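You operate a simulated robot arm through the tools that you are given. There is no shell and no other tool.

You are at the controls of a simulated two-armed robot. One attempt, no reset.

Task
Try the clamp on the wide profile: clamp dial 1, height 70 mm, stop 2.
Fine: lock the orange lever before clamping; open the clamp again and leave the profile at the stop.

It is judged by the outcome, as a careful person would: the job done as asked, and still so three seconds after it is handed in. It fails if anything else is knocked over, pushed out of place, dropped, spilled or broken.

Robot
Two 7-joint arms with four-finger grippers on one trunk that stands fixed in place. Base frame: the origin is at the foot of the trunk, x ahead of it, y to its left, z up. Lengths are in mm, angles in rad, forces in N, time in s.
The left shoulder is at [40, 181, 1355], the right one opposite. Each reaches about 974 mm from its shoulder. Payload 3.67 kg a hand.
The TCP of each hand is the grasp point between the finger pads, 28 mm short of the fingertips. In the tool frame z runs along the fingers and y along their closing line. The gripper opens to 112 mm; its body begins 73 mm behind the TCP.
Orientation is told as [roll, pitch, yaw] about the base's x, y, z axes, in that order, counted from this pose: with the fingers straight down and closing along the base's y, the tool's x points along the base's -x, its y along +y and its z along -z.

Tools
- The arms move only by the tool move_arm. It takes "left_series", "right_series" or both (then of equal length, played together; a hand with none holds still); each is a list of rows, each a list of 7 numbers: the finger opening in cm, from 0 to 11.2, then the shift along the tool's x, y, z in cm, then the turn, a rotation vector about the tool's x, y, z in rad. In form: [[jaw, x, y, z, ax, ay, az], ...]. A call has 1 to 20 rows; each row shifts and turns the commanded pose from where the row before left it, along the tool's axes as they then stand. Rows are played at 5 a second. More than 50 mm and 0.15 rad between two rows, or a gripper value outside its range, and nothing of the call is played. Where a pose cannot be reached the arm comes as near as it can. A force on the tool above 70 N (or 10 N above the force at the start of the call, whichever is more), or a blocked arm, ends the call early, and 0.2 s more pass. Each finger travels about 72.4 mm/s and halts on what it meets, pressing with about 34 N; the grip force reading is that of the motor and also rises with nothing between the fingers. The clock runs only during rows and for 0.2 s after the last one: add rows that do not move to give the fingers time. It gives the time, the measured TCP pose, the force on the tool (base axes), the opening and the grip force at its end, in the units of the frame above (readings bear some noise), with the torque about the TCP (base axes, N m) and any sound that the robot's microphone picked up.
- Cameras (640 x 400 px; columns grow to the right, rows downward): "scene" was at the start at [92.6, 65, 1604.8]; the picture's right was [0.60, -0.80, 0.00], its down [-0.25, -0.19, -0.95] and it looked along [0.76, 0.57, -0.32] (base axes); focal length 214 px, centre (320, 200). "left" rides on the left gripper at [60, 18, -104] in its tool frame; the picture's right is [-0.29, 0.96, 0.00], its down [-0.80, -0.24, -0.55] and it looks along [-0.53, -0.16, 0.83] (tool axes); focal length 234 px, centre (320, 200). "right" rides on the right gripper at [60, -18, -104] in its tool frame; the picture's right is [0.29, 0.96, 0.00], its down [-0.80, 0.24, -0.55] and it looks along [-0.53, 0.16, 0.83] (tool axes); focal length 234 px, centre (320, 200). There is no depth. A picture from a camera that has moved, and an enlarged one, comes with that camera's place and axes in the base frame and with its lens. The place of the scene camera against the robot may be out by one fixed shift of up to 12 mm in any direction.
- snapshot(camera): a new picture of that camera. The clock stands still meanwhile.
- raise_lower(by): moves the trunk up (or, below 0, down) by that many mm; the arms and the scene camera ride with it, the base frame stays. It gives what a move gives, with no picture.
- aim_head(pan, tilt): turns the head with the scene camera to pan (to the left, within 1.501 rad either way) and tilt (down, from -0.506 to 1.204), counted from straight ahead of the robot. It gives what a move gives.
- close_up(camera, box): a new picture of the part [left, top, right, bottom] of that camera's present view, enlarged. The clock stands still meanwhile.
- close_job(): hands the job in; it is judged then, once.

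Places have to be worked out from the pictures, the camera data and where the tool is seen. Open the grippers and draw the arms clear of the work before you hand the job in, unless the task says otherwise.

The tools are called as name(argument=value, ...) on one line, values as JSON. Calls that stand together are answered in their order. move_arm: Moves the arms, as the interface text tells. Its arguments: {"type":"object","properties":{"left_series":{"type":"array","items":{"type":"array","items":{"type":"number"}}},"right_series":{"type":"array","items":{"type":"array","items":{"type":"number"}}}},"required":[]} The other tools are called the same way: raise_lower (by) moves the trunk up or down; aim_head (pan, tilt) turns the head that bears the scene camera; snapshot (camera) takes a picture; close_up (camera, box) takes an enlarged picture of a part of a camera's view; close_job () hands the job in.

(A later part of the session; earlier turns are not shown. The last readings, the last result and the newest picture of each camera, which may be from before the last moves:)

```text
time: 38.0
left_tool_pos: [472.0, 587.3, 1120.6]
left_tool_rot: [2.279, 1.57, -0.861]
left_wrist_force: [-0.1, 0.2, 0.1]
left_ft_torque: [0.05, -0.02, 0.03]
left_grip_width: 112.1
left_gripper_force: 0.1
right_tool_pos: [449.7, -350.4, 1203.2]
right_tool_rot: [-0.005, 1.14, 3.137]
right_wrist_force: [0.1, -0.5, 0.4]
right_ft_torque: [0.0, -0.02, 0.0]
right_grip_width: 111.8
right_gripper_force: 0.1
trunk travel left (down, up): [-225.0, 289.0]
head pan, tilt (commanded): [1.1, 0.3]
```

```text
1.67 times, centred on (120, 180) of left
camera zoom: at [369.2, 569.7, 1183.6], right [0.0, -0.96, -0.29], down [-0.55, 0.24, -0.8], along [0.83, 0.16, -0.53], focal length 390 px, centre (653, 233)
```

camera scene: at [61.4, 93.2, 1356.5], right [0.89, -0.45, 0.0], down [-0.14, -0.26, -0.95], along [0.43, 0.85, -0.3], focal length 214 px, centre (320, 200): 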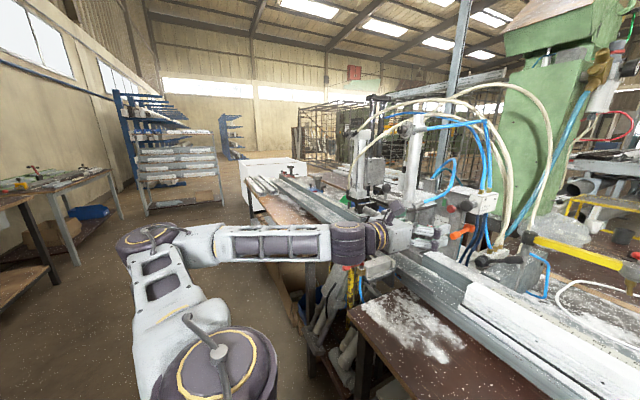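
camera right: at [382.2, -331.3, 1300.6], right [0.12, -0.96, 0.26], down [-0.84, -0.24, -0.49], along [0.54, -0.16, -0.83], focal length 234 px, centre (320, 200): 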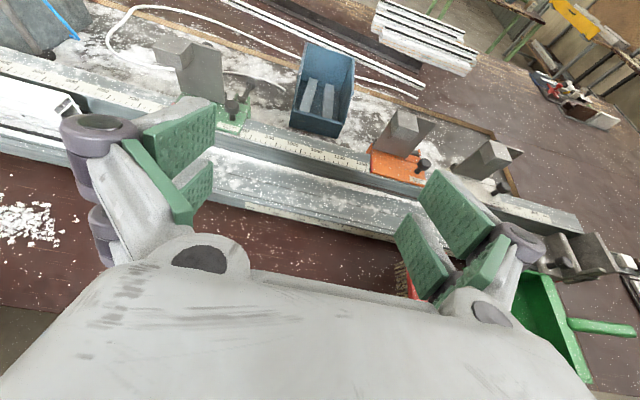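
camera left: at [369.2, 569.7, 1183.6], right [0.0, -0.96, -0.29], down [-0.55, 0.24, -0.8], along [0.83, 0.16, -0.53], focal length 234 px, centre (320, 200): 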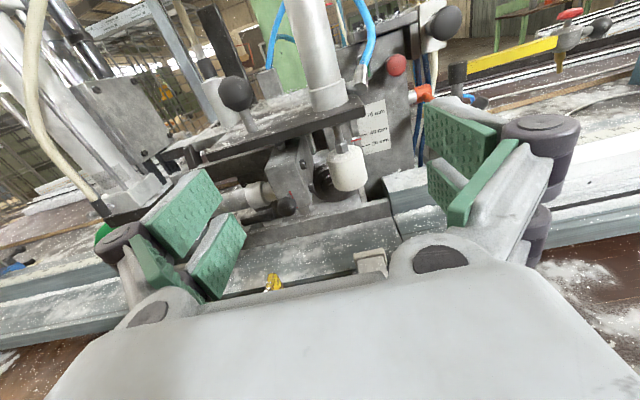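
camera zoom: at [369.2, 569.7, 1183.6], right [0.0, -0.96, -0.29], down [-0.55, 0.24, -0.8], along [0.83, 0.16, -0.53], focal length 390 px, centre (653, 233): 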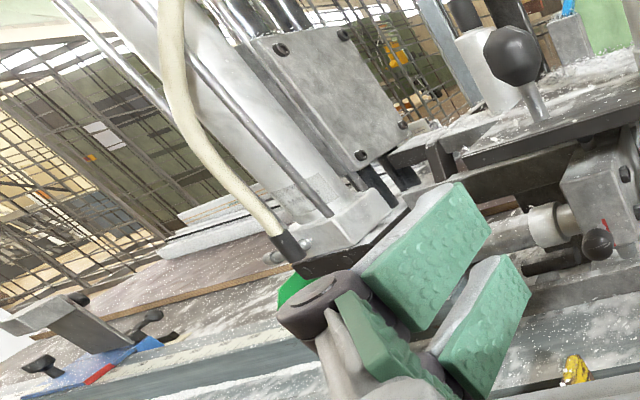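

No numbers here, so I want to read the JOB cards. I bring the left hand to about [500, 200, 1200] and yaw it right 45° so its camera can see behind the orange stop's flap.

move_arm(left_series=[[11.2, 0.9, 4.3, 0.3, 0, 0, 0], [11.2, 0.9, 4.3, 0.3, 0, 0, 0], [11.2, 0.9, 4.3, 0.3, 0, 0, 0], [11.2, 0.9, 4.3, 0.3, 0, 0, 0], [11.2, 0.9, 4.3, 0.3, 0, 0, 0], [11.2, 0.9, 4.3, 0.3, 0, 0, 0], [11.2, 0.9, 4.3, 0.3, 0, 0, 0], [11.2, 0.9, 4.3, 0.3, 0, 0, 0], [11.2, 0.9, 4.3, 0.3, 0, 0, 0], [11.2, 0, 0, 0, -0.14, 0, 0], [11.2, 0, 0, 0, -0.14, 0, 0], [11.2, 0, 0, 0, -0.14, 0, 0], [11.2, 0, 0, 0, -0.14, 0, 0], [11.2, 0, 0, 0, -0.14, 0, 0], [11.2, 0, 0, 0, -0.14, 0, 0], [11.2, 0, 0, 0, 0, 0, 0]])

snapshot(camera="left")

```text
time: 41.4
left_tool_pos: [546.8, 227.3, 1210.7]
left_tool_rot: [0.051, 1.551, 2.431]
left_wrist_force: [-0.5, -0.5, 0.6]
left_ft_torque: [0.0, 0.01, -0.01]
left_grip_width: 111.8
left_gripper_force: 0.0
left hand out of reach, approached as far as the arm can: row 4, 5, 6, 7, 15
right_tool_pos: [449.7, -349.2, 1202.8]
right_tool_rot: [-0.006, 1.142, 3.137]
right_wrist_force: [-0.5, -0.5, -0.2]
right_ft_torque: [0.0, 0.01, 0.02]
right_grip_width: 112.0
right_gripper_force: 0.1
trunk travel left (down, up): [-225.0, 289.0]
head pan, tilt (commanded): [1.1, 0.3]
```

```text
taken
camera left: at [460.7, 284.9, 1275.0], right [-0.67, -0.69, -0.29], down [-0.25, 0.57, -0.79], along [0.7, -0.45, -0.55], focal length 234 px, centre (320, 200)
```

left: 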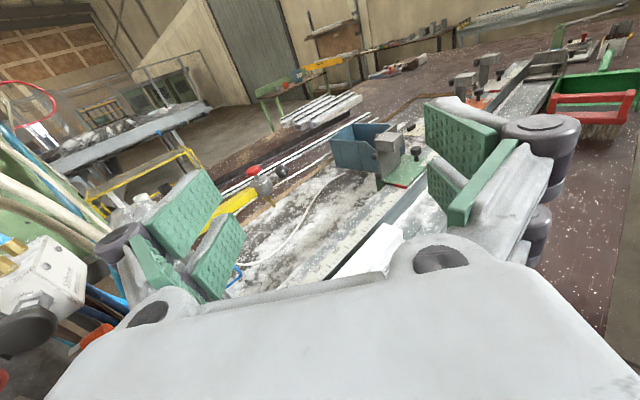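

I zoom on the orange stop's card and the faces of the stops, which face this camera now.

close_up(camera="left", box=[440, 60, 510, 115])

close_up(camera="left", box=[360, 110, 440, 200])

close_up(camera="left", box=[500, 20, 640, 150])

close_up(camera="left", box=[0, 220, 150, 360])

```text
7.27 times, centred on (475, 88) of left
camera zoom: at [460.7, 284.9, 1275.0], right [-0.67, -0.69, -0.29], down [-0.25, 0.57, -0.79], along [0.7, -0.45, -0.55], focal length 1703 px, centre (-807, 1018)
```

zoom: 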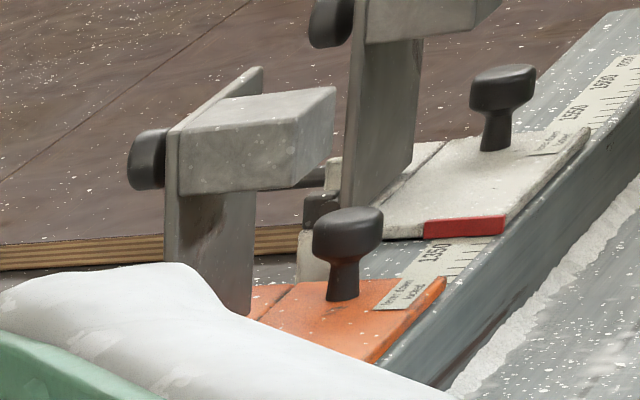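

```text
4.44 times, centred on (400, 155) of left
camera zoom: at [460.7, 284.9, 1275.0], right [-0.67, -0.69, -0.29], down [-0.25, 0.57, -0.79], along [0.7, -0.45, -0.55], focal length 1041 px, centre (-36, 400)
```

zoom: 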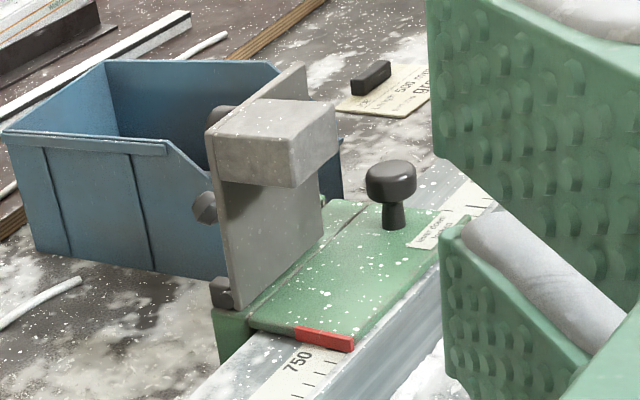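

```text
3.08 times, centred on (570, 85) of left
camera zoom: at [460.7, 284.9, 1275.0], right [-0.67, -0.69, -0.29], down [-0.25, 0.57, -0.79], along [0.7, -0.45, -0.55], focal length 720 px, centre (-449, 554)
```

zoom: 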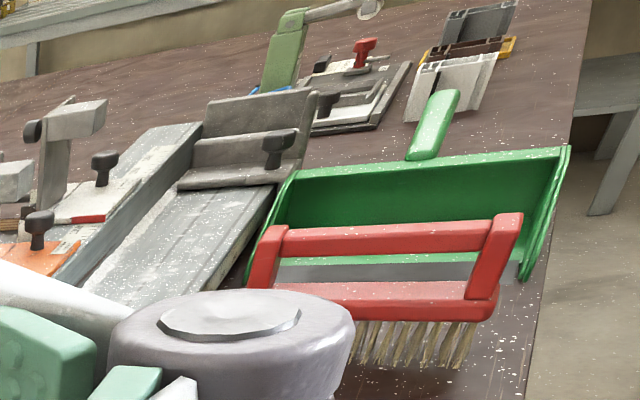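

```text
2.86 times, centred on (75, 290) of left
camera zoom: at [460.7, 284.9, 1275.0], right [-0.67, -0.69, -0.29], down [-0.25, 0.57, -0.79], along [0.7, -0.45, -0.55], focal length 669 px, centre (1020, -57)
```

zoom: 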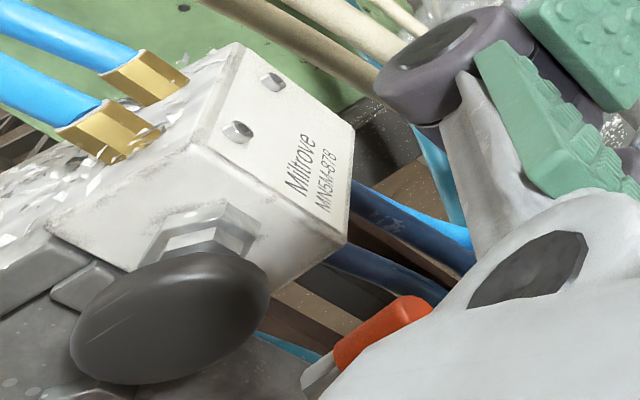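

The card reads "Length 500 … End stop gr…", so end stops go by colour; "stop 2" must be something else. I zoom in to read it.

close_up(camera="left", box=[430, 115, 460, 145])

close_up(camera="left", box=[240, 160, 430, 290])

```text
13.33 times, centred on (445, 130) of left
camera zoom: at [460.7, 284.9, 1275.0], right [-0.67, -0.69, -0.29], down [-0.25, 0.57, -0.79], along [0.7, -0.45, -0.55], focal length 3122 px, centre (-1347, 1133)
```

zoom: 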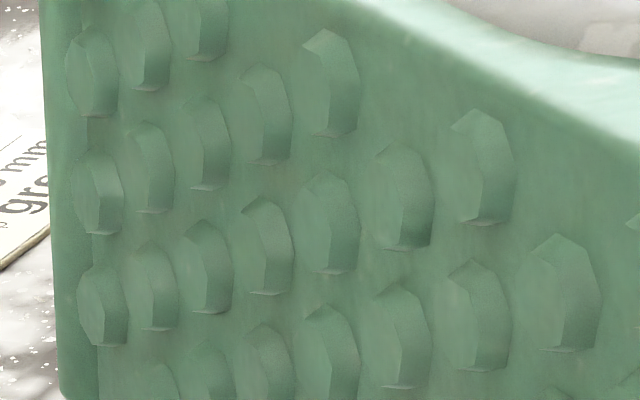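

```text
3.08 times, centred on (335, 225) of left
camera zoom: at [460.7, 284.9, 1275.0], right [-0.67, -0.69, -0.29], down [-0.25, 0.57, -0.79], along [0.7, -0.45, -0.55], focal length 720 px, centre (274, 123)
```

zoom: 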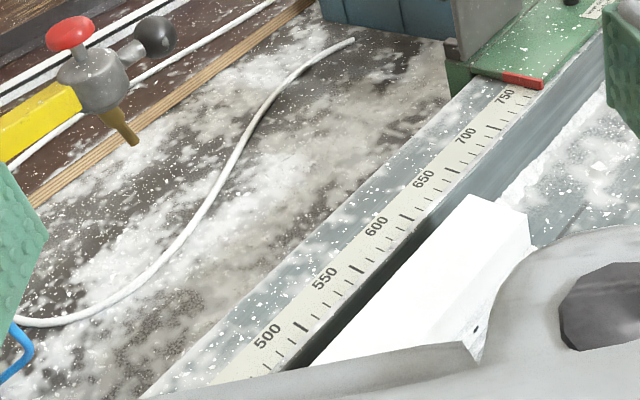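

The JOB card says Length 500 mm, End stop green, so the coloured stops serve other jobs. The stepped disc near [710, 604, 980] may be the numbered stop. I bring the left camera to a spot right of the pad to see the disc unobstructed.

move_arm(left_series=[[11.2, 0, 0, 0, 0.14, 0, 0], [11.2, 0, 0, 0, 0.14, 0, 0], [11.2, 0, 0, 0, 0.14, 0, 0], [11.2, 0, 0, 0, 0.14, 0, 0], [11.2, 0, 0, 0, 0.14, 0, 0], [11.2, 0, 0, 0, 0.14, 0, 0], [11.2, 0, 0, 0, 0.14, 0, 0], [11.2, 0, 0, 0, 0.14, 0, 0], [11.2, -3.0, -3.0, -0.7, 0, 0, 0], [11.2, -3.0, -3.0, -0.7, 0, 0, 0], [11.2, -3.0, -3.0, -0.7, 0, 0, 0], [11.2, -3.0, -3.0, -0.7, 0, 0, 0], [11.2, 0, 0, 0, 0, 0, 0]])

snapshot(camera="left")

```text
time: 44.2
left_tool_pos: [542.8, 298.7, 1125.4]
left_tool_rot: [-0.809, 1.546, 2.694]
left_wrist_force: [0.2, 0.2, 6.1]
left_ft_torque: [-0.19, 0.51, 0.0]
left_grip_width: 111.7
left_gripper_force: 0.0
left hand out of reach, approached as far as the arm can: row 10, 11, 12
right_tool_pos: [450.9, -349.1, 1204.3]
right_tool_rot: [-0.005, 1.142, 3.139]
right_wrist_force: [0.5, -0.2, -0.2]
right_ft_torque: [0.01, 0.0, -0.01]
right_grip_width: 112.4
right_gripper_force: 0.0
trunk travel left (down, up): [-225.0, 289.0]
head pan, tilt (commanded): [1.1, 0.3]
```

```text
taken
camera left: at [454.1, 244.0, 1188.8], right [0.33, -0.89, -0.31], down [-0.62, 0.04, -0.78], along [0.71, 0.45, -0.54], focal length 234 px, centre (320, 200)
```

left: 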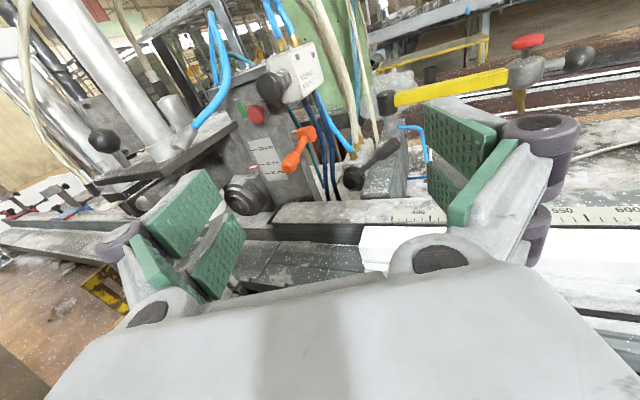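

The disc is visible now. I zoom in on it and check the force reading once more.

close_up(camera="left", box=[205, 160, 295, 230])

close_up(camera="left", box=[230, 120, 330, 200])

close_up(camera="left", box=[70, 100, 230, 220])

move_arm(left_series=[[11.2, 0, 0, 0, 0, 0, 0], [11.2, 0, 0, 0, 0, 0, 0]])

```text
5.71 times, centred on (250, 195) of left
camera zoom: at [454.1, 244.0, 1188.8], right [0.33, -0.89, -0.31], down [-0.62, 0.04, -0.78], along [0.71, 0.45, -0.54], focal length 1338 px, centre (720, 229)
```

zoom: 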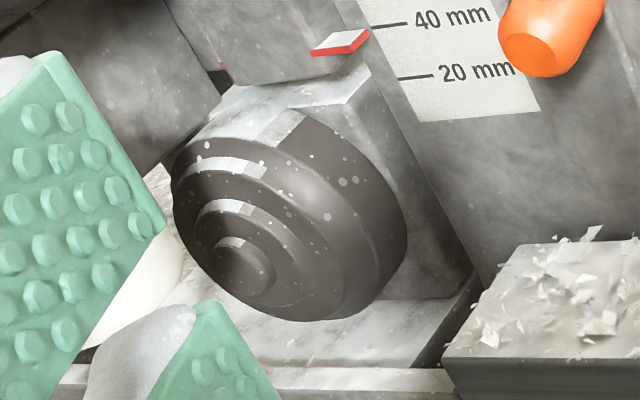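

```text
5.00 times, centred on (280, 160) of left
camera zoom: at [454.1, 244.0, 1188.8], right [0.33, -0.89, -0.31], down [-0.62, 0.04, -0.78], along [0.71, 0.45, -0.54], focal length 1171 px, centre (520, 400)
```

zoom: 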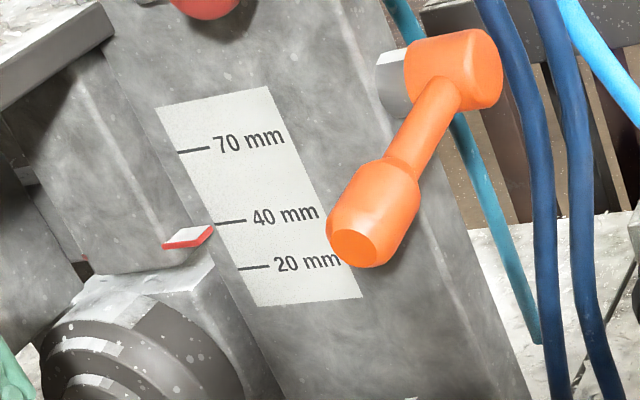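

```text
3.33 times, centred on (150, 160) of left
camera zoom: at [454.1, 244.0, 1188.8], right [0.33, -0.89, -0.31], down [-0.62, 0.04, -0.78], along [0.71, 0.45, -0.54], focal length 781 px, centre (887, 333)
```

zoom: 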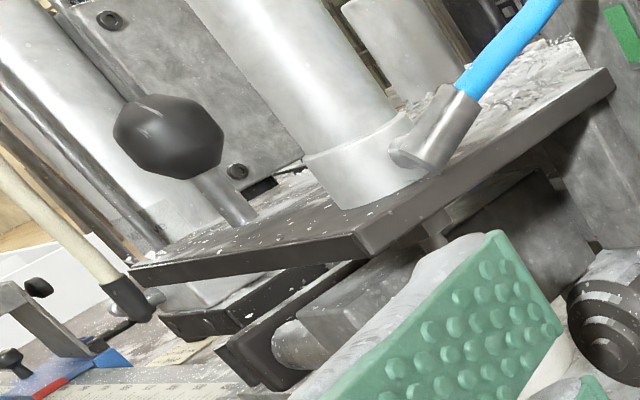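

```text
time: 44.8
left_tool_pos: [542.3, 298.5, 1126.8]
left_tool_rot: [-0.891, 1.546, 2.615]
left_wrist_force: [0.6, -0.5, 0.1]
left_ft_torque: [-0.01, 0.04, 0.02]
left_grip_width: 112.1
left_gripper_force: 0.2
right_tool_pos: [450.2, -349.5, 1203.6]
right_tool_rot: [-0.006, 1.143, 3.139]
right_wrist_force: [-0.2, 0.5, -0.9]
right_ft_torque: [0.06, -0.04, 0.05]
right_grip_width: 111.8
right_gripper_force: 0.1
trunk travel left (down, up): [-225.0, 289.0]
head pan, tilt (commanded): [1.1, 0.3]
```

The disc carries no numbers. I check the left-hand stops and their card from the head camera.

snapshot(camera="scene")

close_up(camera="scene", box=[270, 160, 350, 220])

close_up(camera="scene", box=[350, 120, 470, 220])

```text
taken
camera scene: at [59.6, 91.6, 1356.9], right [0.89, -0.45, 0.0], down [-0.13, -0.26, -0.96], along [0.43, 0.85, -0.3], focal length 214 px, centre (320, 200)
```

scene: 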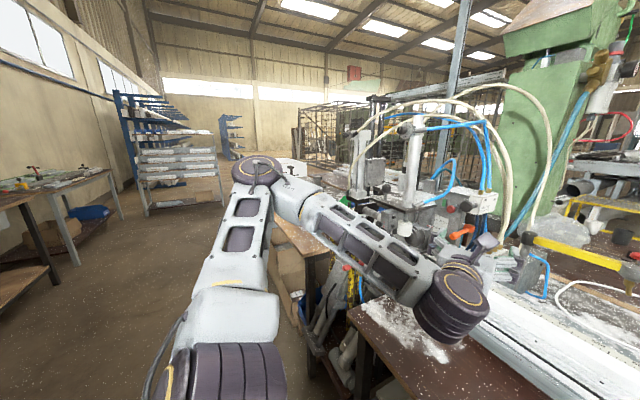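

```text
6.67 times, centred on (310, 190) of scene
camera zoom: at [59.6, 91.6, 1356.9], right [0.89, -0.45, 0.0], down [-0.13, -0.26, -0.96], along [0.43, 0.85, -0.3], focal length 1430 px, centre (387, 267)
```

zoom: 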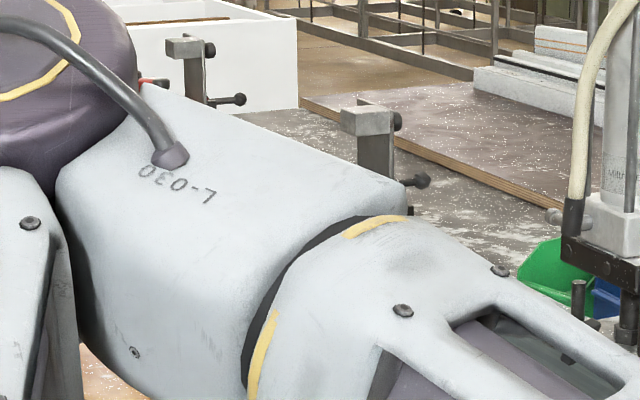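

```text
4.00 times, centred on (410, 170) of scene
camera zoom: at [59.6, 91.6, 1356.9], right [0.89, -0.45, 0.0], down [-0.13, -0.26, -0.96], along [0.43, 0.85, -0.3], focal length 858 px, centre (-40, 320)
```

zoom: 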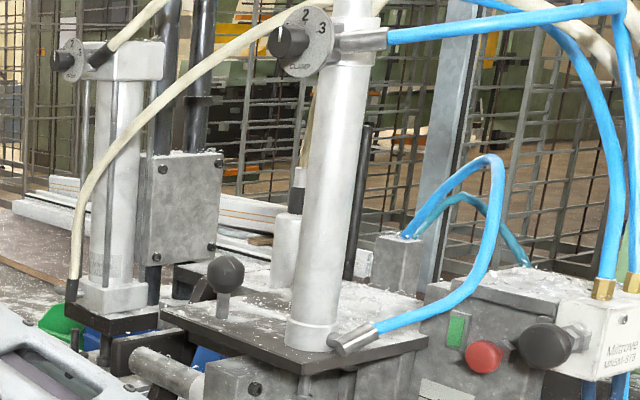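

No stop number is visible there. I take the left camera further left to look at the screw unit, the small black pin on the fence, and the blue stop's card.

move_arm(left_series=[[11.2, -0.2, -4.27, 1.14, 0, 0, 0], [11.2, -0.2, -4.27, 1.14, 0, 0, 0], [11.2, -0.2, -4.27, 1.14, 0, 0, 0], [11.2, -0.2, -4.27, 1.14, 0, 0, 0], [11.2, -0.2, -4.27, 1.14, 0, 0, 0], [11.2, -0.2, -4.27, 1.14, 0, 0, 0], [11.2, -0.2, -4.27, 1.14, 0, 0, 0], [11.2, -0.2, -4.27, 1.14, 0, 0, 0], [11.2, -0.2, -4.27, 1.14, 0, 0, 0], [11.2, -0.2, -4.27, 1.14, 0, 0, 0], [11.2, 0, 0, 0, 0, 0, 0]])

snapshot(camera="left")

snapshot(camera="scene")

```text
time: 47.2
left_tool_pos: [505.3, 700.7, 1167.2]
left_tool_rot: [-1.011, 1.548, 2.49]
left_wrist_force: [0.3, -0.6, 0.9]
left_ft_torque: [0.01, 0.0, 0.04]
left_grip_width: 112.1
left_gripper_force: 0.1
left hand out of reach, approached as far as the arm can: row 1, 2, 3
right_tool_pos: [451.3, -349.0, 1204.9]
right_tool_rot: [-0.006, 1.141, 3.138]
right_wrist_force: [-0.5, -0.5, -0.4]
right_ft_torque: [0.02, -0.03, 0.02]
right_grip_width: 111.8
right_gripper_force: 0.1
trunk travel left (down, up): [-225.0, 289.0]
head pan, tilt (commanded): [1.1, 0.3]
```

```text
taken
camera left: at [415.5, 645.6, 1229.1], right [0.33, -0.89, -0.31], down [-0.62, 0.04, -0.79], along [0.71, 0.45, -0.54], focal length 234 px, centre (320, 200)
```

left: 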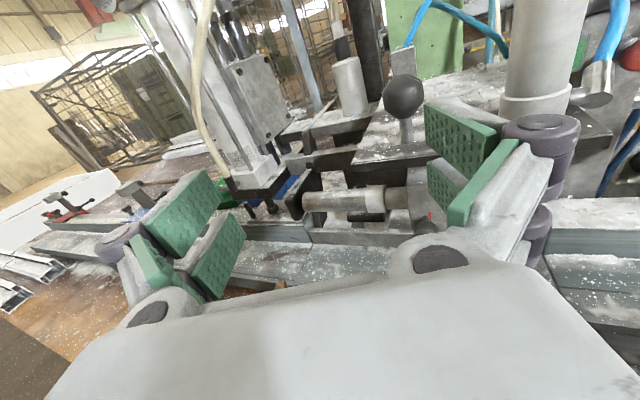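

```text
taken
camera scene: at [60.6, 91.9, 1356.8], right [0.89, -0.45, 0.0], down [-0.13, -0.26, -0.96], along [0.43, 0.85, -0.3], focal length 214 px, centre (320, 200)
```

scene: 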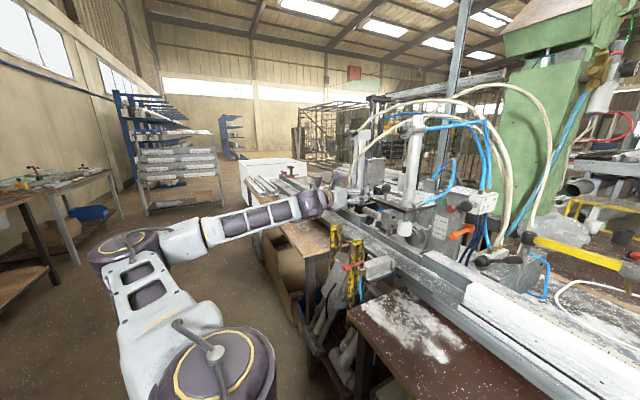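

close_up(camera="left", box=[220, 150, 420, 290])

close_up(camera="left", box=[280, 50, 430, 170])

close_up(camera="left", box=[10, 170, 160, 270])

close_up(camera="scene", box=[335, 190, 435, 260])

```text
2.86 times, centred on (320, 220) of left
camera zoom: at [415.5, 645.6, 1229.1], right [0.33, -0.89, -0.31], down [-0.62, 0.04, -0.79], along [0.71, 0.45, -0.54], focal length 669 px, centre (320, 143)
```

zoom: 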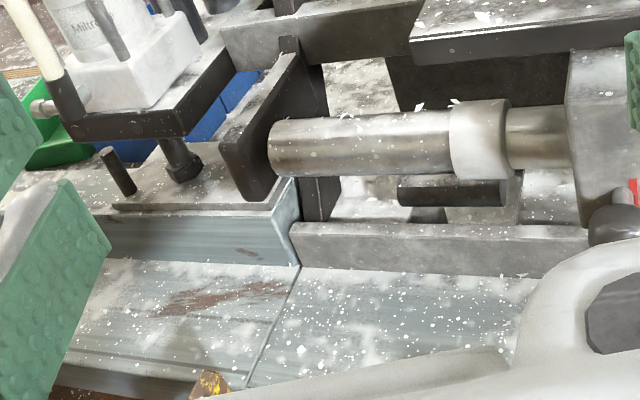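

```text
3.33 times, centred on (355, 110) of left
camera zoom: at [415.5, 645.6, 1229.1], right [0.33, -0.89, -0.31], down [-0.62, 0.04, -0.79], along [0.71, 0.45, -0.54], focal length 781 px, centre (203, 500)
```

zoom: 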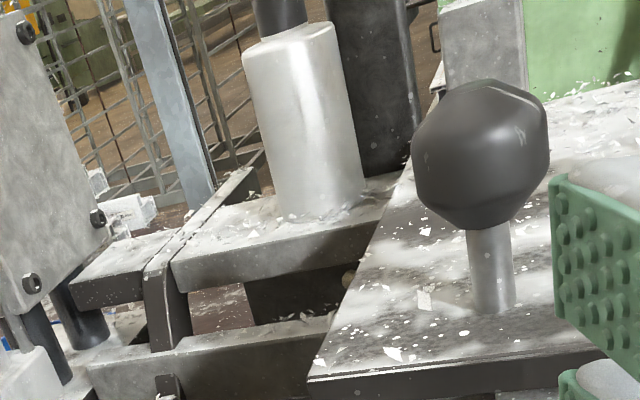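

```text
4.00 times, centred on (85, 220) of left
camera zoom: at [415.5, 645.6, 1229.1], right [0.33, -0.89, -0.31], down [-0.62, 0.04, -0.79], along [0.71, 0.45, -0.54], focal length 937 px, centre (1260, 120)
```

zoom: 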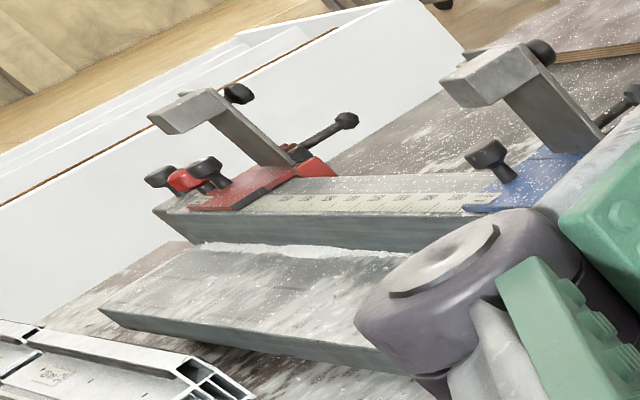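

```text
5.71 times, centred on (385, 225) of scene
camera zoom: at [60.6, 91.9, 1356.8], right [0.89, -0.45, 0.0], down [-0.13, -0.26, -0.96], along [0.43, 0.85, -0.3], focal length 1226 px, centre (-51, 57)
```

zoom: 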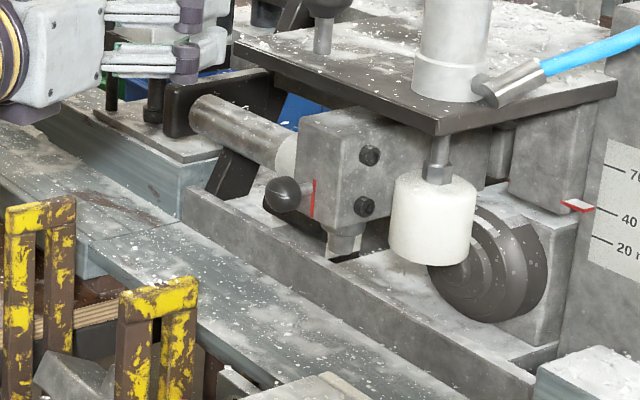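

I look at the blue stop's card from here, then at the rest of the left end.

close_up(camera="left", box=[110, 160, 200, 230])

close_up(camera="scene", box=[270, 155, 350, 205])

close_up(camera="scene", box=[310, 240, 400, 320])

```text
5.71 times, centred on (155, 195) of left
camera zoom: at [415.5, 645.6, 1229.1], right [0.33, -0.89, -0.31], down [-0.62, 0.04, -0.79], along [0.71, 0.45, -0.54], focal length 1338 px, centre (1263, 229)
```

zoom: 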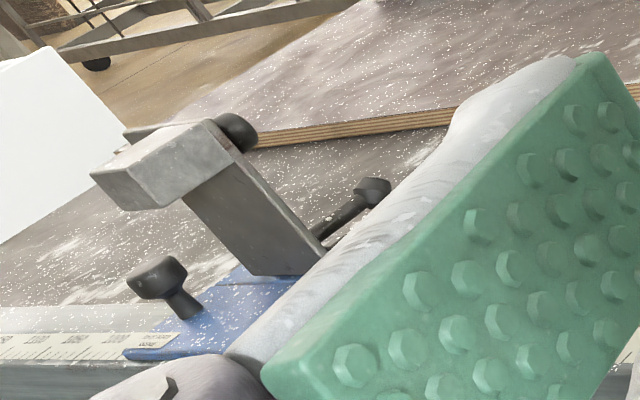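

```text
8.00 times, centred on (310, 180) of scene
camera zoom: at [60.6, 91.9, 1356.8], right [0.89, -0.45, 0.0], down [-0.13, -0.26, -0.96], along [0.43, 0.85, -0.3], focal length 1716 px, centre (400, 360)
```

zoom: 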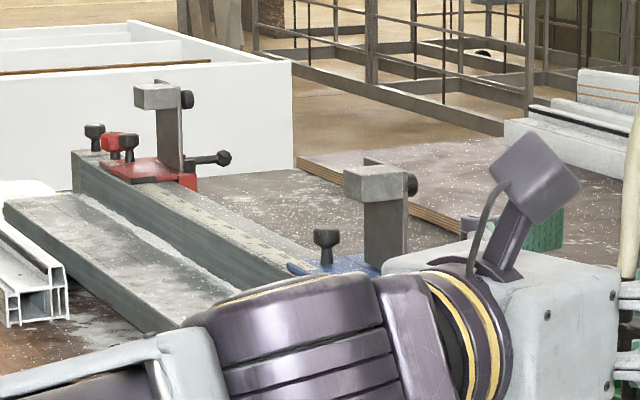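

```text
5.00 times, centred on (355, 280) of scene
camera zoom: at [60.6, 91.9, 1356.8], right [0.89, -0.45, 0.0], down [-0.13, -0.26, -0.96], along [0.43, 0.85, -0.3], focal length 1072 px, centre (145, -200)
```

zoom: 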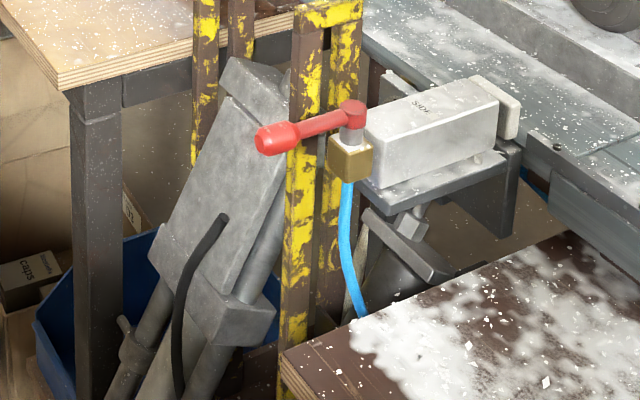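

I raise the trunk again for a steeper head view of the blue stop's card, moving the left hand aside first so it doesn't block the view.

raise_lower(by=250)

aim_head(pan=1.0, tilt=0.5)

snapshot(camera="scene")

snapshot(camera="left")

snapshot(camera="right")

```text
time: 49.8
left_tool_pos: [504.7, 700.4, 1416.6]
left_tool_rot: [-1.017, 1.547, 2.483]
left_wrist_force: [-0.3, -0.3, 0.1]
left_ft_torque: [-0.06, -0.03, 0.02]
left_grip_width: 111.9
left_gripper_force: 0.1
right_tool_pos: [449.2, -348.9, 1454.5]
right_tool_rot: [-0.004, 1.141, 3.137]
right_wrist_force: [-0.1, -0.2, -0.3]
right_ft_torque: [0.02, 0.0, 0.04]
right_grip_width: 112.1
right_gripper_force: 0.1
trunk travel left (down, up): [-475.0, 39.0]
head pan, tilt (commanded): [1.1, 0.3]
```

```text
time: 50.5
left_tool_pos: [504.4, 700.1, 1416.9]
left_tool_rot: [-1.021, 1.547, 2.479]
left_wrist_force: [-0.5, -0.3, 0.0]
left_ft_torque: [0.0, 0.01, 0.02]
left_grip_width: 112.1
left_gripper_force: 0.1
right_tool_pos: [449.7, -348.6, 1453.8]
right_tool_rot: [-0.003, 1.143, 3.137]
right_wrist_force: [0.0, 0.1, 0.1]
right_ft_torque: [-0.02, 0.01, 0.0]
right_grip_width: 112.2
right_gripper_force: 0.1
trunk travel left (down, up): [-475.0, 39.0]
head pan, tilt (commanded): [1.0, 0.499]
```

```text
taken
camera scene: at [66.9, 85.7, 1588.5], right [0.84, -0.54, 0.0], down [-0.26, -0.4, -0.88], along [0.47, 0.74, -0.48], focal length 214 px, centre (320, 200)
```

scene: 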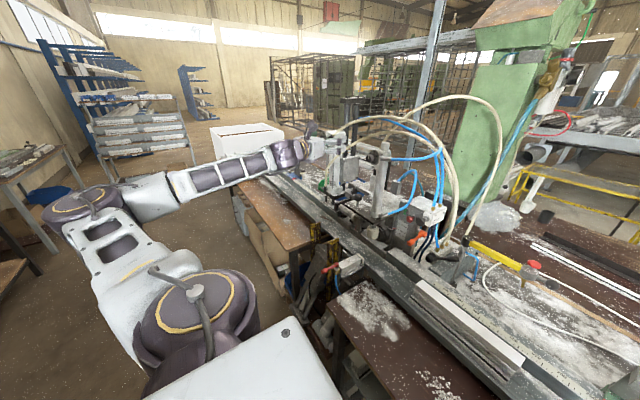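

```text
taken
camera left: at [415.1, 645.7, 1479.3], right [0.33, -0.89, -0.31], down [-0.62, 0.04, -0.79], along [0.71, 0.45, -0.54], focal length 234 px, centre (320, 200)
```

left: 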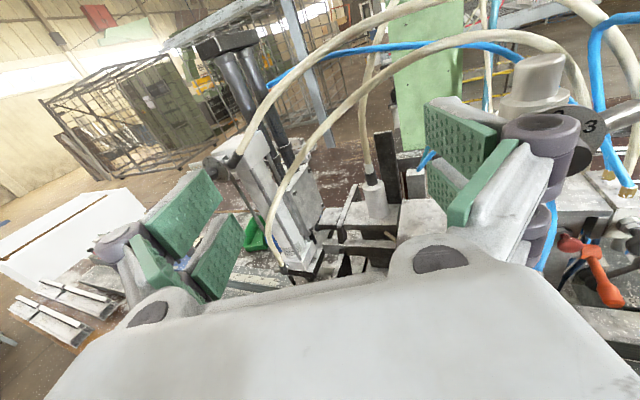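

```text
taken
camera right: at [381.3, -331.3, 1550.9], right [0.12, -0.96, 0.26], down [-0.84, -0.24, -0.49], along [0.54, -0.16, -0.83], focal length 234 px, centre (320, 200)
```

right: 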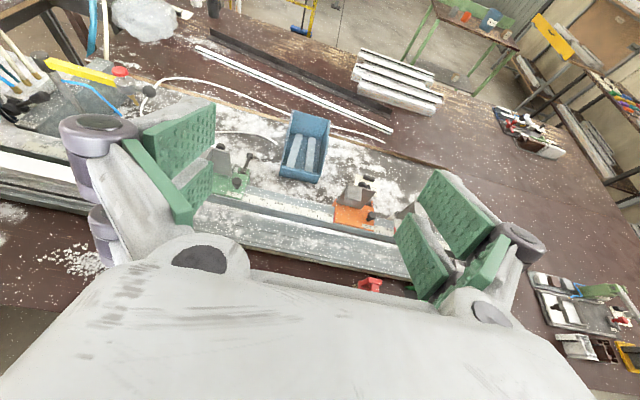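

The right camera sees the card behind the orange stop. I zoom in there, and on the left parts in the head camera.

close_up(camera="right", box=[330, 165, 400, 235])

close_up(camera="scene", box=[250, 150, 350, 220])

close_up(camera="right", box=[520, 270, 640, 370])

close_up(camera="right", box=[340, 40, 450, 120])

```text
5.71 times, centred on (365, 200) of right
camera zoom: at [381.3, -331.3, 1550.9], right [0.12, -0.96, 0.26], down [-0.84, -0.24, -0.49], along [0.54, -0.16, -0.83], focal length 1338 px, centre (63, 200)
```

zoom: 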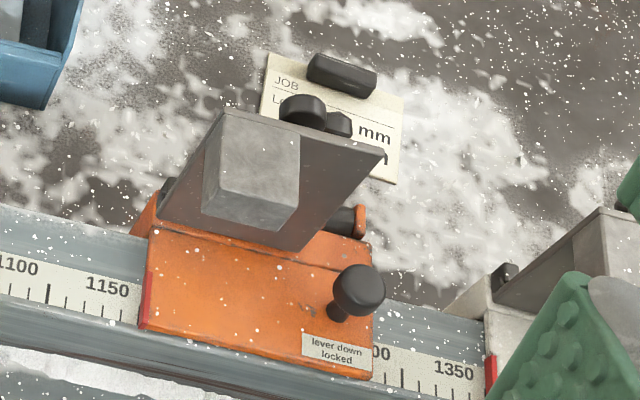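

```text
5.71 times, centred on (300, 185) of scene
camera zoom: at [66.9, 85.7, 1588.5], right [0.84, -0.54, 0.0], down [-0.26, -0.4, -0.88], along [0.47, 0.74, -0.48], focal length 1226 px, centre (434, 286)
```

zoom: 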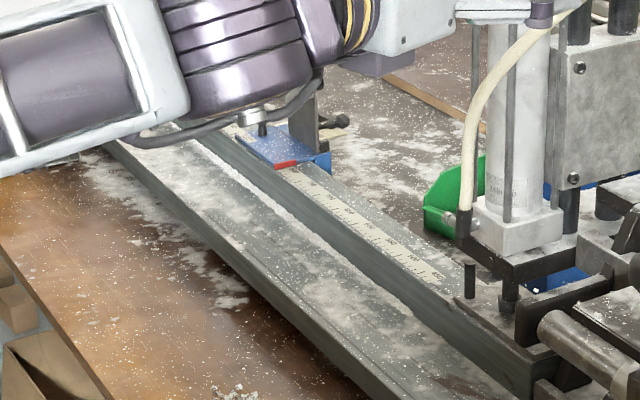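

```text
4.00 times, centred on (580, 320) of right
camera zoom: at [381.3, -331.3, 1550.9], right [0.12, -0.96, 0.26], down [-0.84, -0.24, -0.49], along [0.54, -0.16, -0.83], focal length 937 px, centre (-720, -280)
```

zoom: 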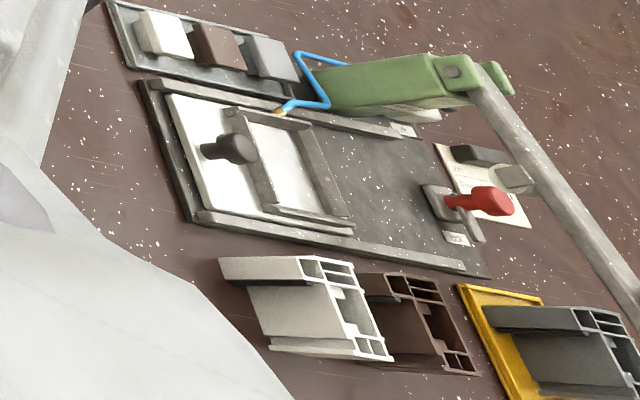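

```text
5.00 times, centred on (395, 80) of right
camera zoom: at [381.3, -331.3, 1550.9], right [0.12, -0.96, 0.26], down [-0.84, -0.24, -0.49], along [0.54, -0.16, -0.83], focal length 1171 px, centre (-55, 800)
```

zoom: 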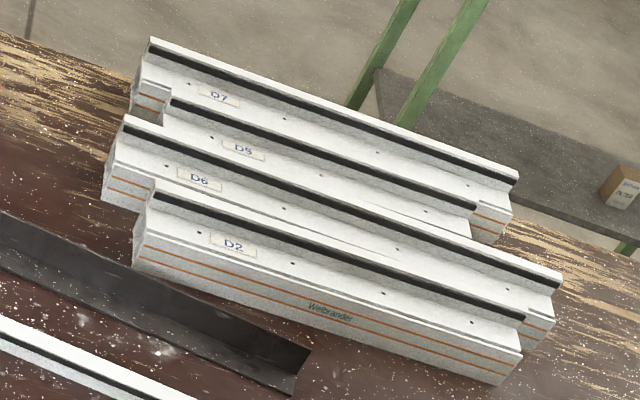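

There is another small fixture at the far right with labels, samples and a card. I zoom in on it.

close_up(camera="right", box=[590, 290, 640, 340])

close_up(camera="right", box=[540, 270, 600, 330])

aim_head(pan=-0.8, tilt=0.5)

snapshot(camera="scene")

```text
8.00 times, centred on (615, 315) of right
camera zoom: at [381.3, -331.3, 1550.9], right [0.12, -0.96, 0.26], down [-0.84, -0.24, -0.49], along [0.54, -0.16, -0.83], focal length 1873 px, centre (-2040, -720)
```

zoom: 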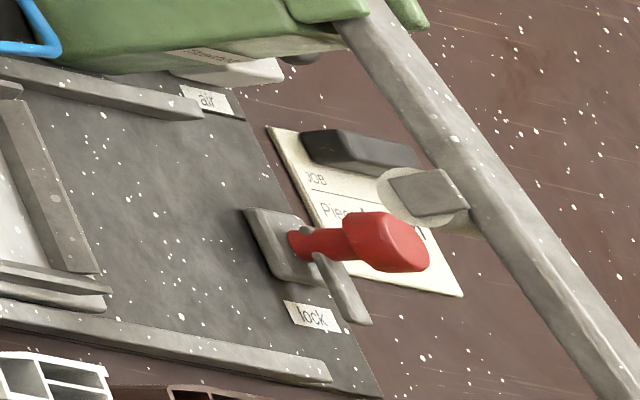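

```text
6.67 times, centred on (570, 300) of right
camera zoom: at [381.3, -331.3, 1550.9], right [0.12, -0.96, 0.26], down [-0.84, -0.24, -0.49], along [0.54, -0.16, -0.83], focal length 1561 px, centre (-1347, -467)
```

zoom: 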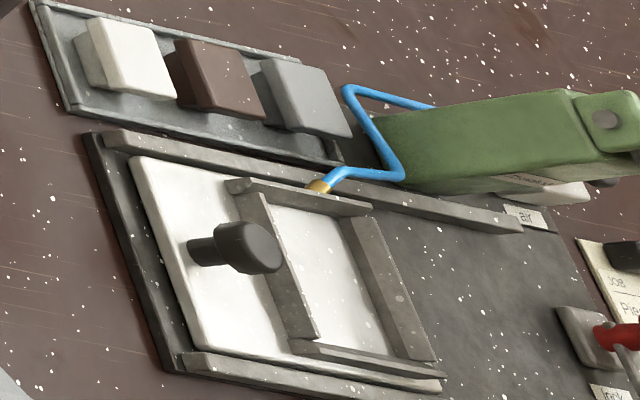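

```text
time: 52.3
left_tool_pos: [505.1, 699.9, 1416.8]
left_tool_rot: [-1.022, 1.548, 2.479]
left_wrist_force: [0.1, 0.3, 0.0]
left_ft_torque: [0.01, -0.02, -0.01]
left_grip_width: 112.3
left_gripper_force: 0.0
right_tool_pos: [451.2, -349.4, 1454.2]
right_tool_rot: [-0.003, 1.141, 3.14]
right_wrist_force: [0.4, -0.1, -0.2]
right_ft_torque: [0.0, -0.01, 0.0]
right_grip_width: 111.9
right_gripper_force: 0.1
trunk travel left (down, up): [-475.0, 39.0]
head pan, tilt (commanded): [-0.799, 0.499]
```

```text
taken
camera scene: at [81.2, -56.0, 1588.4], right [-0.72, -0.7, 0.0], down [-0.33, 0.34, -0.88], along [0.61, -0.63, -0.48], focal length 214 px, centre (320, 200)
```

scene: 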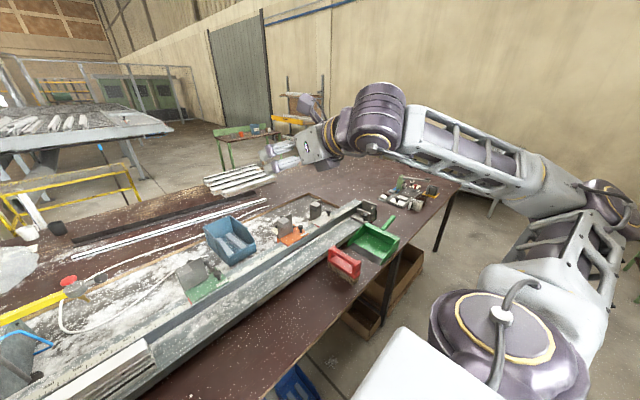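

Those are stations for other jobs. I check the two loose profiles on the left bench, since they may be marked wide or narrow.

close_up(camera="left", box=[0, 260, 120, 350])

close_up(camera="left", box=[0, 180, 160, 290])

close_up(camera="left", box=[220, 190, 420, 290])

close_up(camera="scene", box=[0, 240, 160, 400])

```text
4.44 times, centred on (60, 305) of left
camera zoom: at [415.1, 645.7, 1479.3], right [0.33, -0.89, -0.31], down [-0.62, 0.04, -0.79], along [0.71, 0.45, -0.54], focal length 1041 px, centre (1476, -267)
```

zoom: 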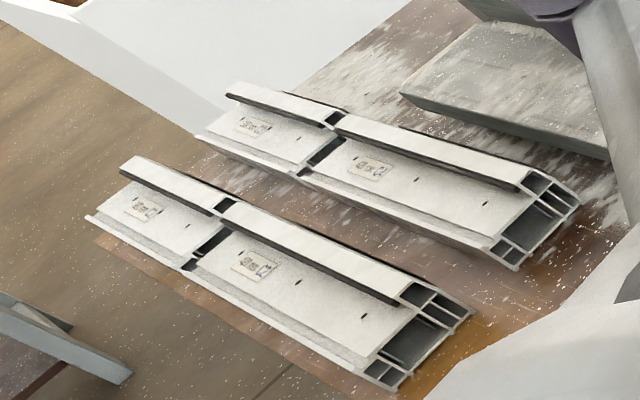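

```text
3.64 times, centred on (80, 235) of left
camera zoom: at [415.1, 645.7, 1479.3], right [0.33, -0.89, -0.31], down [-0.62, 0.04, -0.79], along [0.71, 0.45, -0.54], focal length 852 px, centre (1193, 73)
```

zoom: 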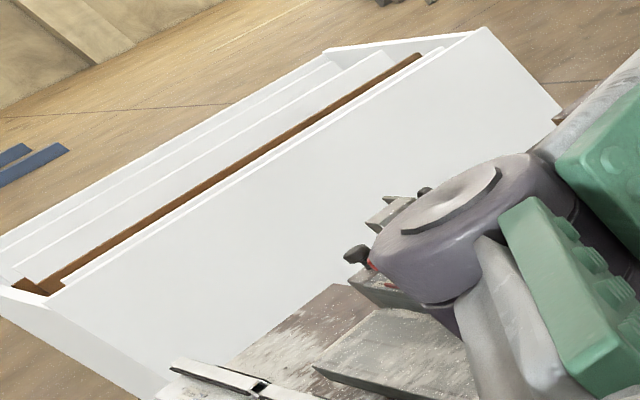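

```text
3.20 times, centred on (320, 240) of left
camera zoom: at [415.1, 645.7, 1479.3], right [0.33, -0.89, -0.31], down [-0.62, 0.04, -0.79], along [0.71, 0.45, -0.54], focal length 749 px, centre (320, 72)
```

zoom: 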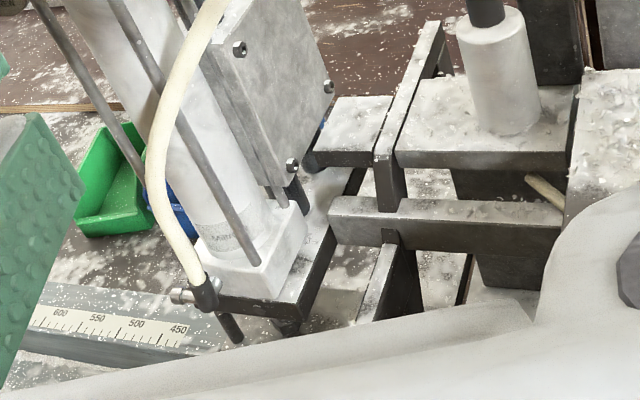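

```text
2.50 times, centred on (80, 320) of scene
camera zoom: at [81.2, -56.0, 1588.4], right [-0.72, -0.7, 0.0], down [-0.33, 0.34, -0.88], along [0.61, -0.63, -0.48], focal length 536 px, centre (920, -100)
```

zoom: 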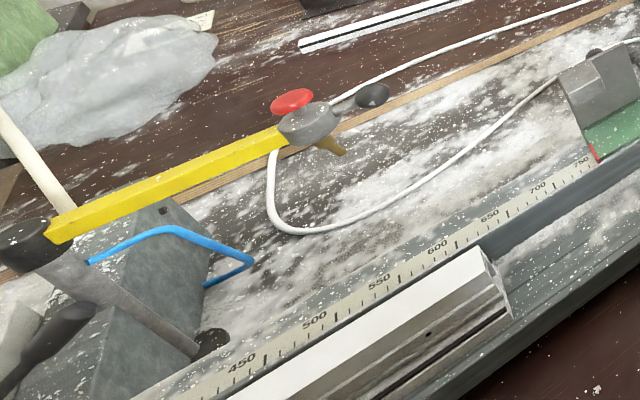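

A small card lies near the plastic bag behind the machine. I zoom in on it.

close_up(camera="scene", box=[0, 225, 80, 285])

aim_head(pan=0.35, tilt=0.4)

snapshot(camera="scene")

```text
6.67 times, centred on (40, 255) of scene
camera zoom: at [81.2, -56.0, 1588.4], right [-0.72, -0.7, 0.0], down [-0.33, 0.34, -0.88], along [0.61, -0.63, -0.48], focal length 1430 px, centre (2187, -167)
```

zoom: 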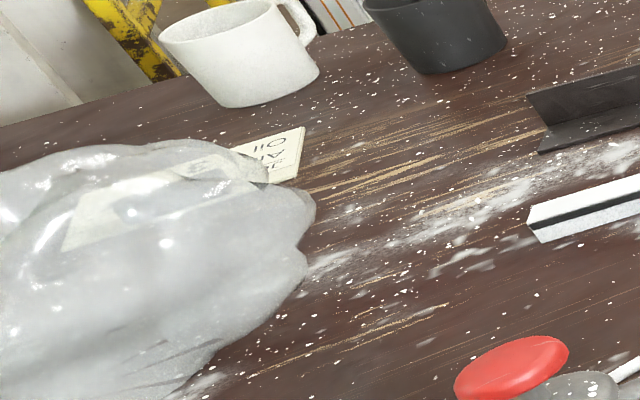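

```text
time: 53.7
left_tool_pos: [504.2, 700.0, 1416.6]
left_tool_rot: [-1.022, 1.548, 2.478]
left_wrist_force: [-0.3, 0.2, 0.5]
left_ft_torque: [-0.01, 0.02, 0.02]
left_grip_width: 111.8
left_gripper_force: 0.1
right_tool_pos: [450.6, -348.9, 1453.3]
right_tool_rot: [-0.004, 1.141, 3.138]
right_wrist_force: [0.5, 0.6, -0.9]
right_ft_torque: [0.0, 0.03, 0.01]
right_grip_width: 112.0
right_gripper_force: 0.0
trunk travel left (down, up): [-475.0, 39.0]
head pan, tilt (commanded): [0.351, 0.4]
```

```text
taken
camera scene: at [104.7, 40.9, 1597.6], right [0.34, -0.94, 0.0], down [-0.37, -0.13, -0.92], along [0.87, 0.32, -0.39], focal length 214 px, centre (320, 200)
```

scene: 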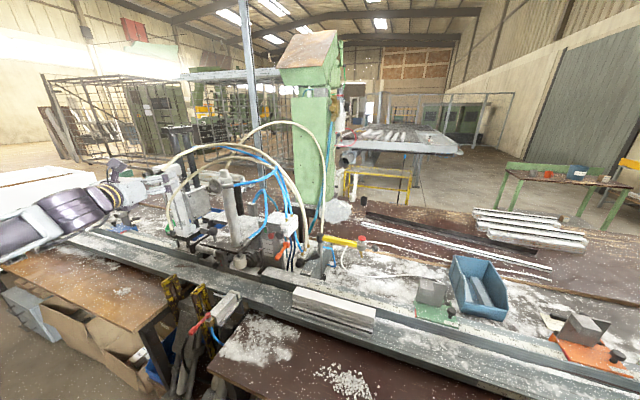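

I take a closer look at the bed near the SIDE clamp and the bed joint, where there are small features that may be stop positions.

close_up(camera="scene", box=[235, 270, 305, 320])

close_up(camera="scene", box=[150, 235, 250, 300])

close_up(camera="scene", box=[220, 215, 290, 270])

close_up(camera="scene", box=[205, 165, 265, 215])

close_up(camera="scene", box=[160, 185, 230, 250])

```text
8.00 times, centred on (270, 295) of scene
camera zoom: at [104.7, 40.9, 1597.6], right [0.34, -0.94, 0.0], down [-0.37, -0.13, -0.92], along [0.87, 0.32, -0.39], focal length 1716 px, centre (720, -560)
```

zoom: 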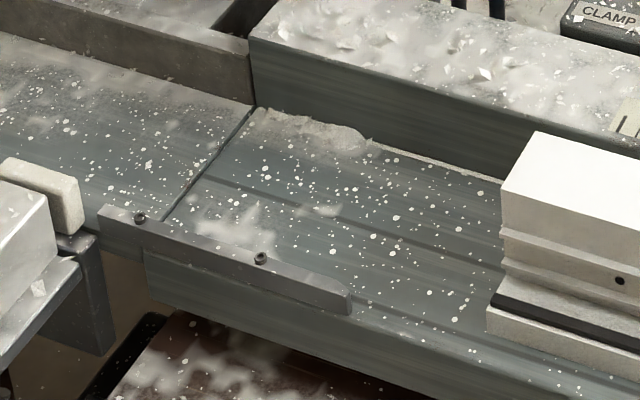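

```text
6.15 times, centred on (200, 268) of scene
camera zoom: at [104.7, 40.9, 1597.6], right [0.34, -0.94, 0.0], down [-0.37, -0.13, -0.92], along [0.87, 0.32, -0.39], focal length 1320 px, centre (1058, -215)
```

zoom: 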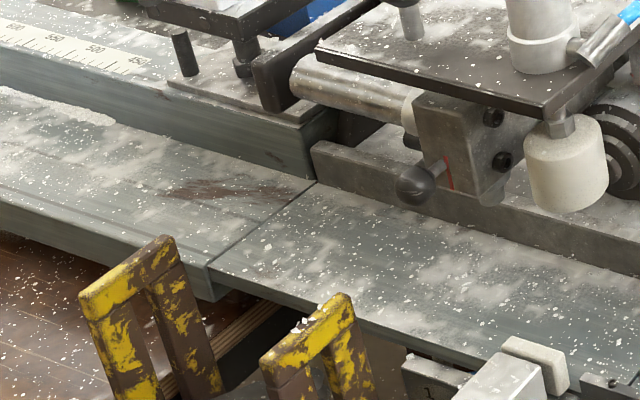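

```text
7.27 times, centred on (255, 242) of scene
camera zoom: at [104.7, 40.9, 1597.6], right [0.34, -0.94, 0.0], down [-0.37, -0.13, -0.92], along [0.87, 0.32, -0.39], focal length 1560 px, centre (793, -109)
```

zoom: 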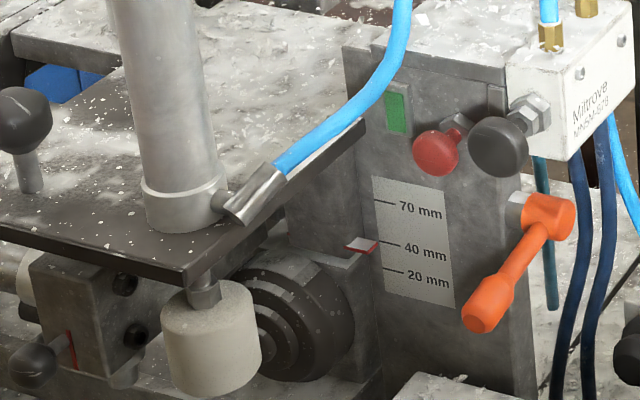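

```text
8.00 times, centred on (235, 190) of scene
camera zoom: at [104.7, 40.9, 1597.6], right [0.34, -0.94, 0.0], down [-0.37, -0.13, -0.92], along [0.87, 0.32, -0.39], focal length 1716 px, centre (1000, 280)
```

zoom: 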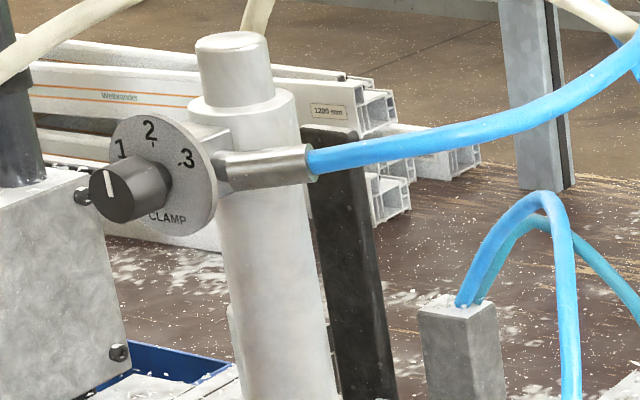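

```text
6.15 times, centred on (195, 218) of scene
camera zoom: at [104.7, 40.9, 1597.6], right [0.34, -0.94, 0.0], down [-0.37, -0.13, -0.92], along [0.87, 0.32, -0.39], focal length 1320 px, centre (1089, 92)
```

zoom: 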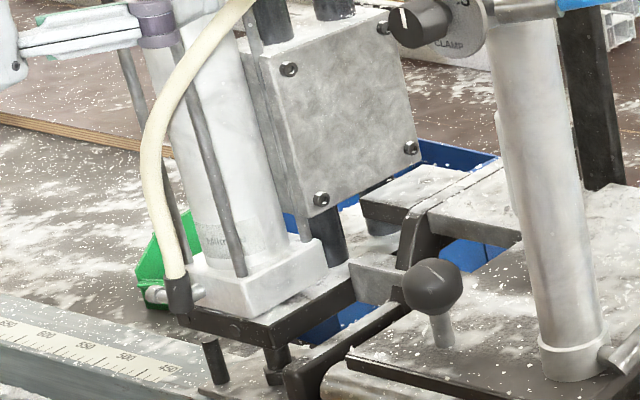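

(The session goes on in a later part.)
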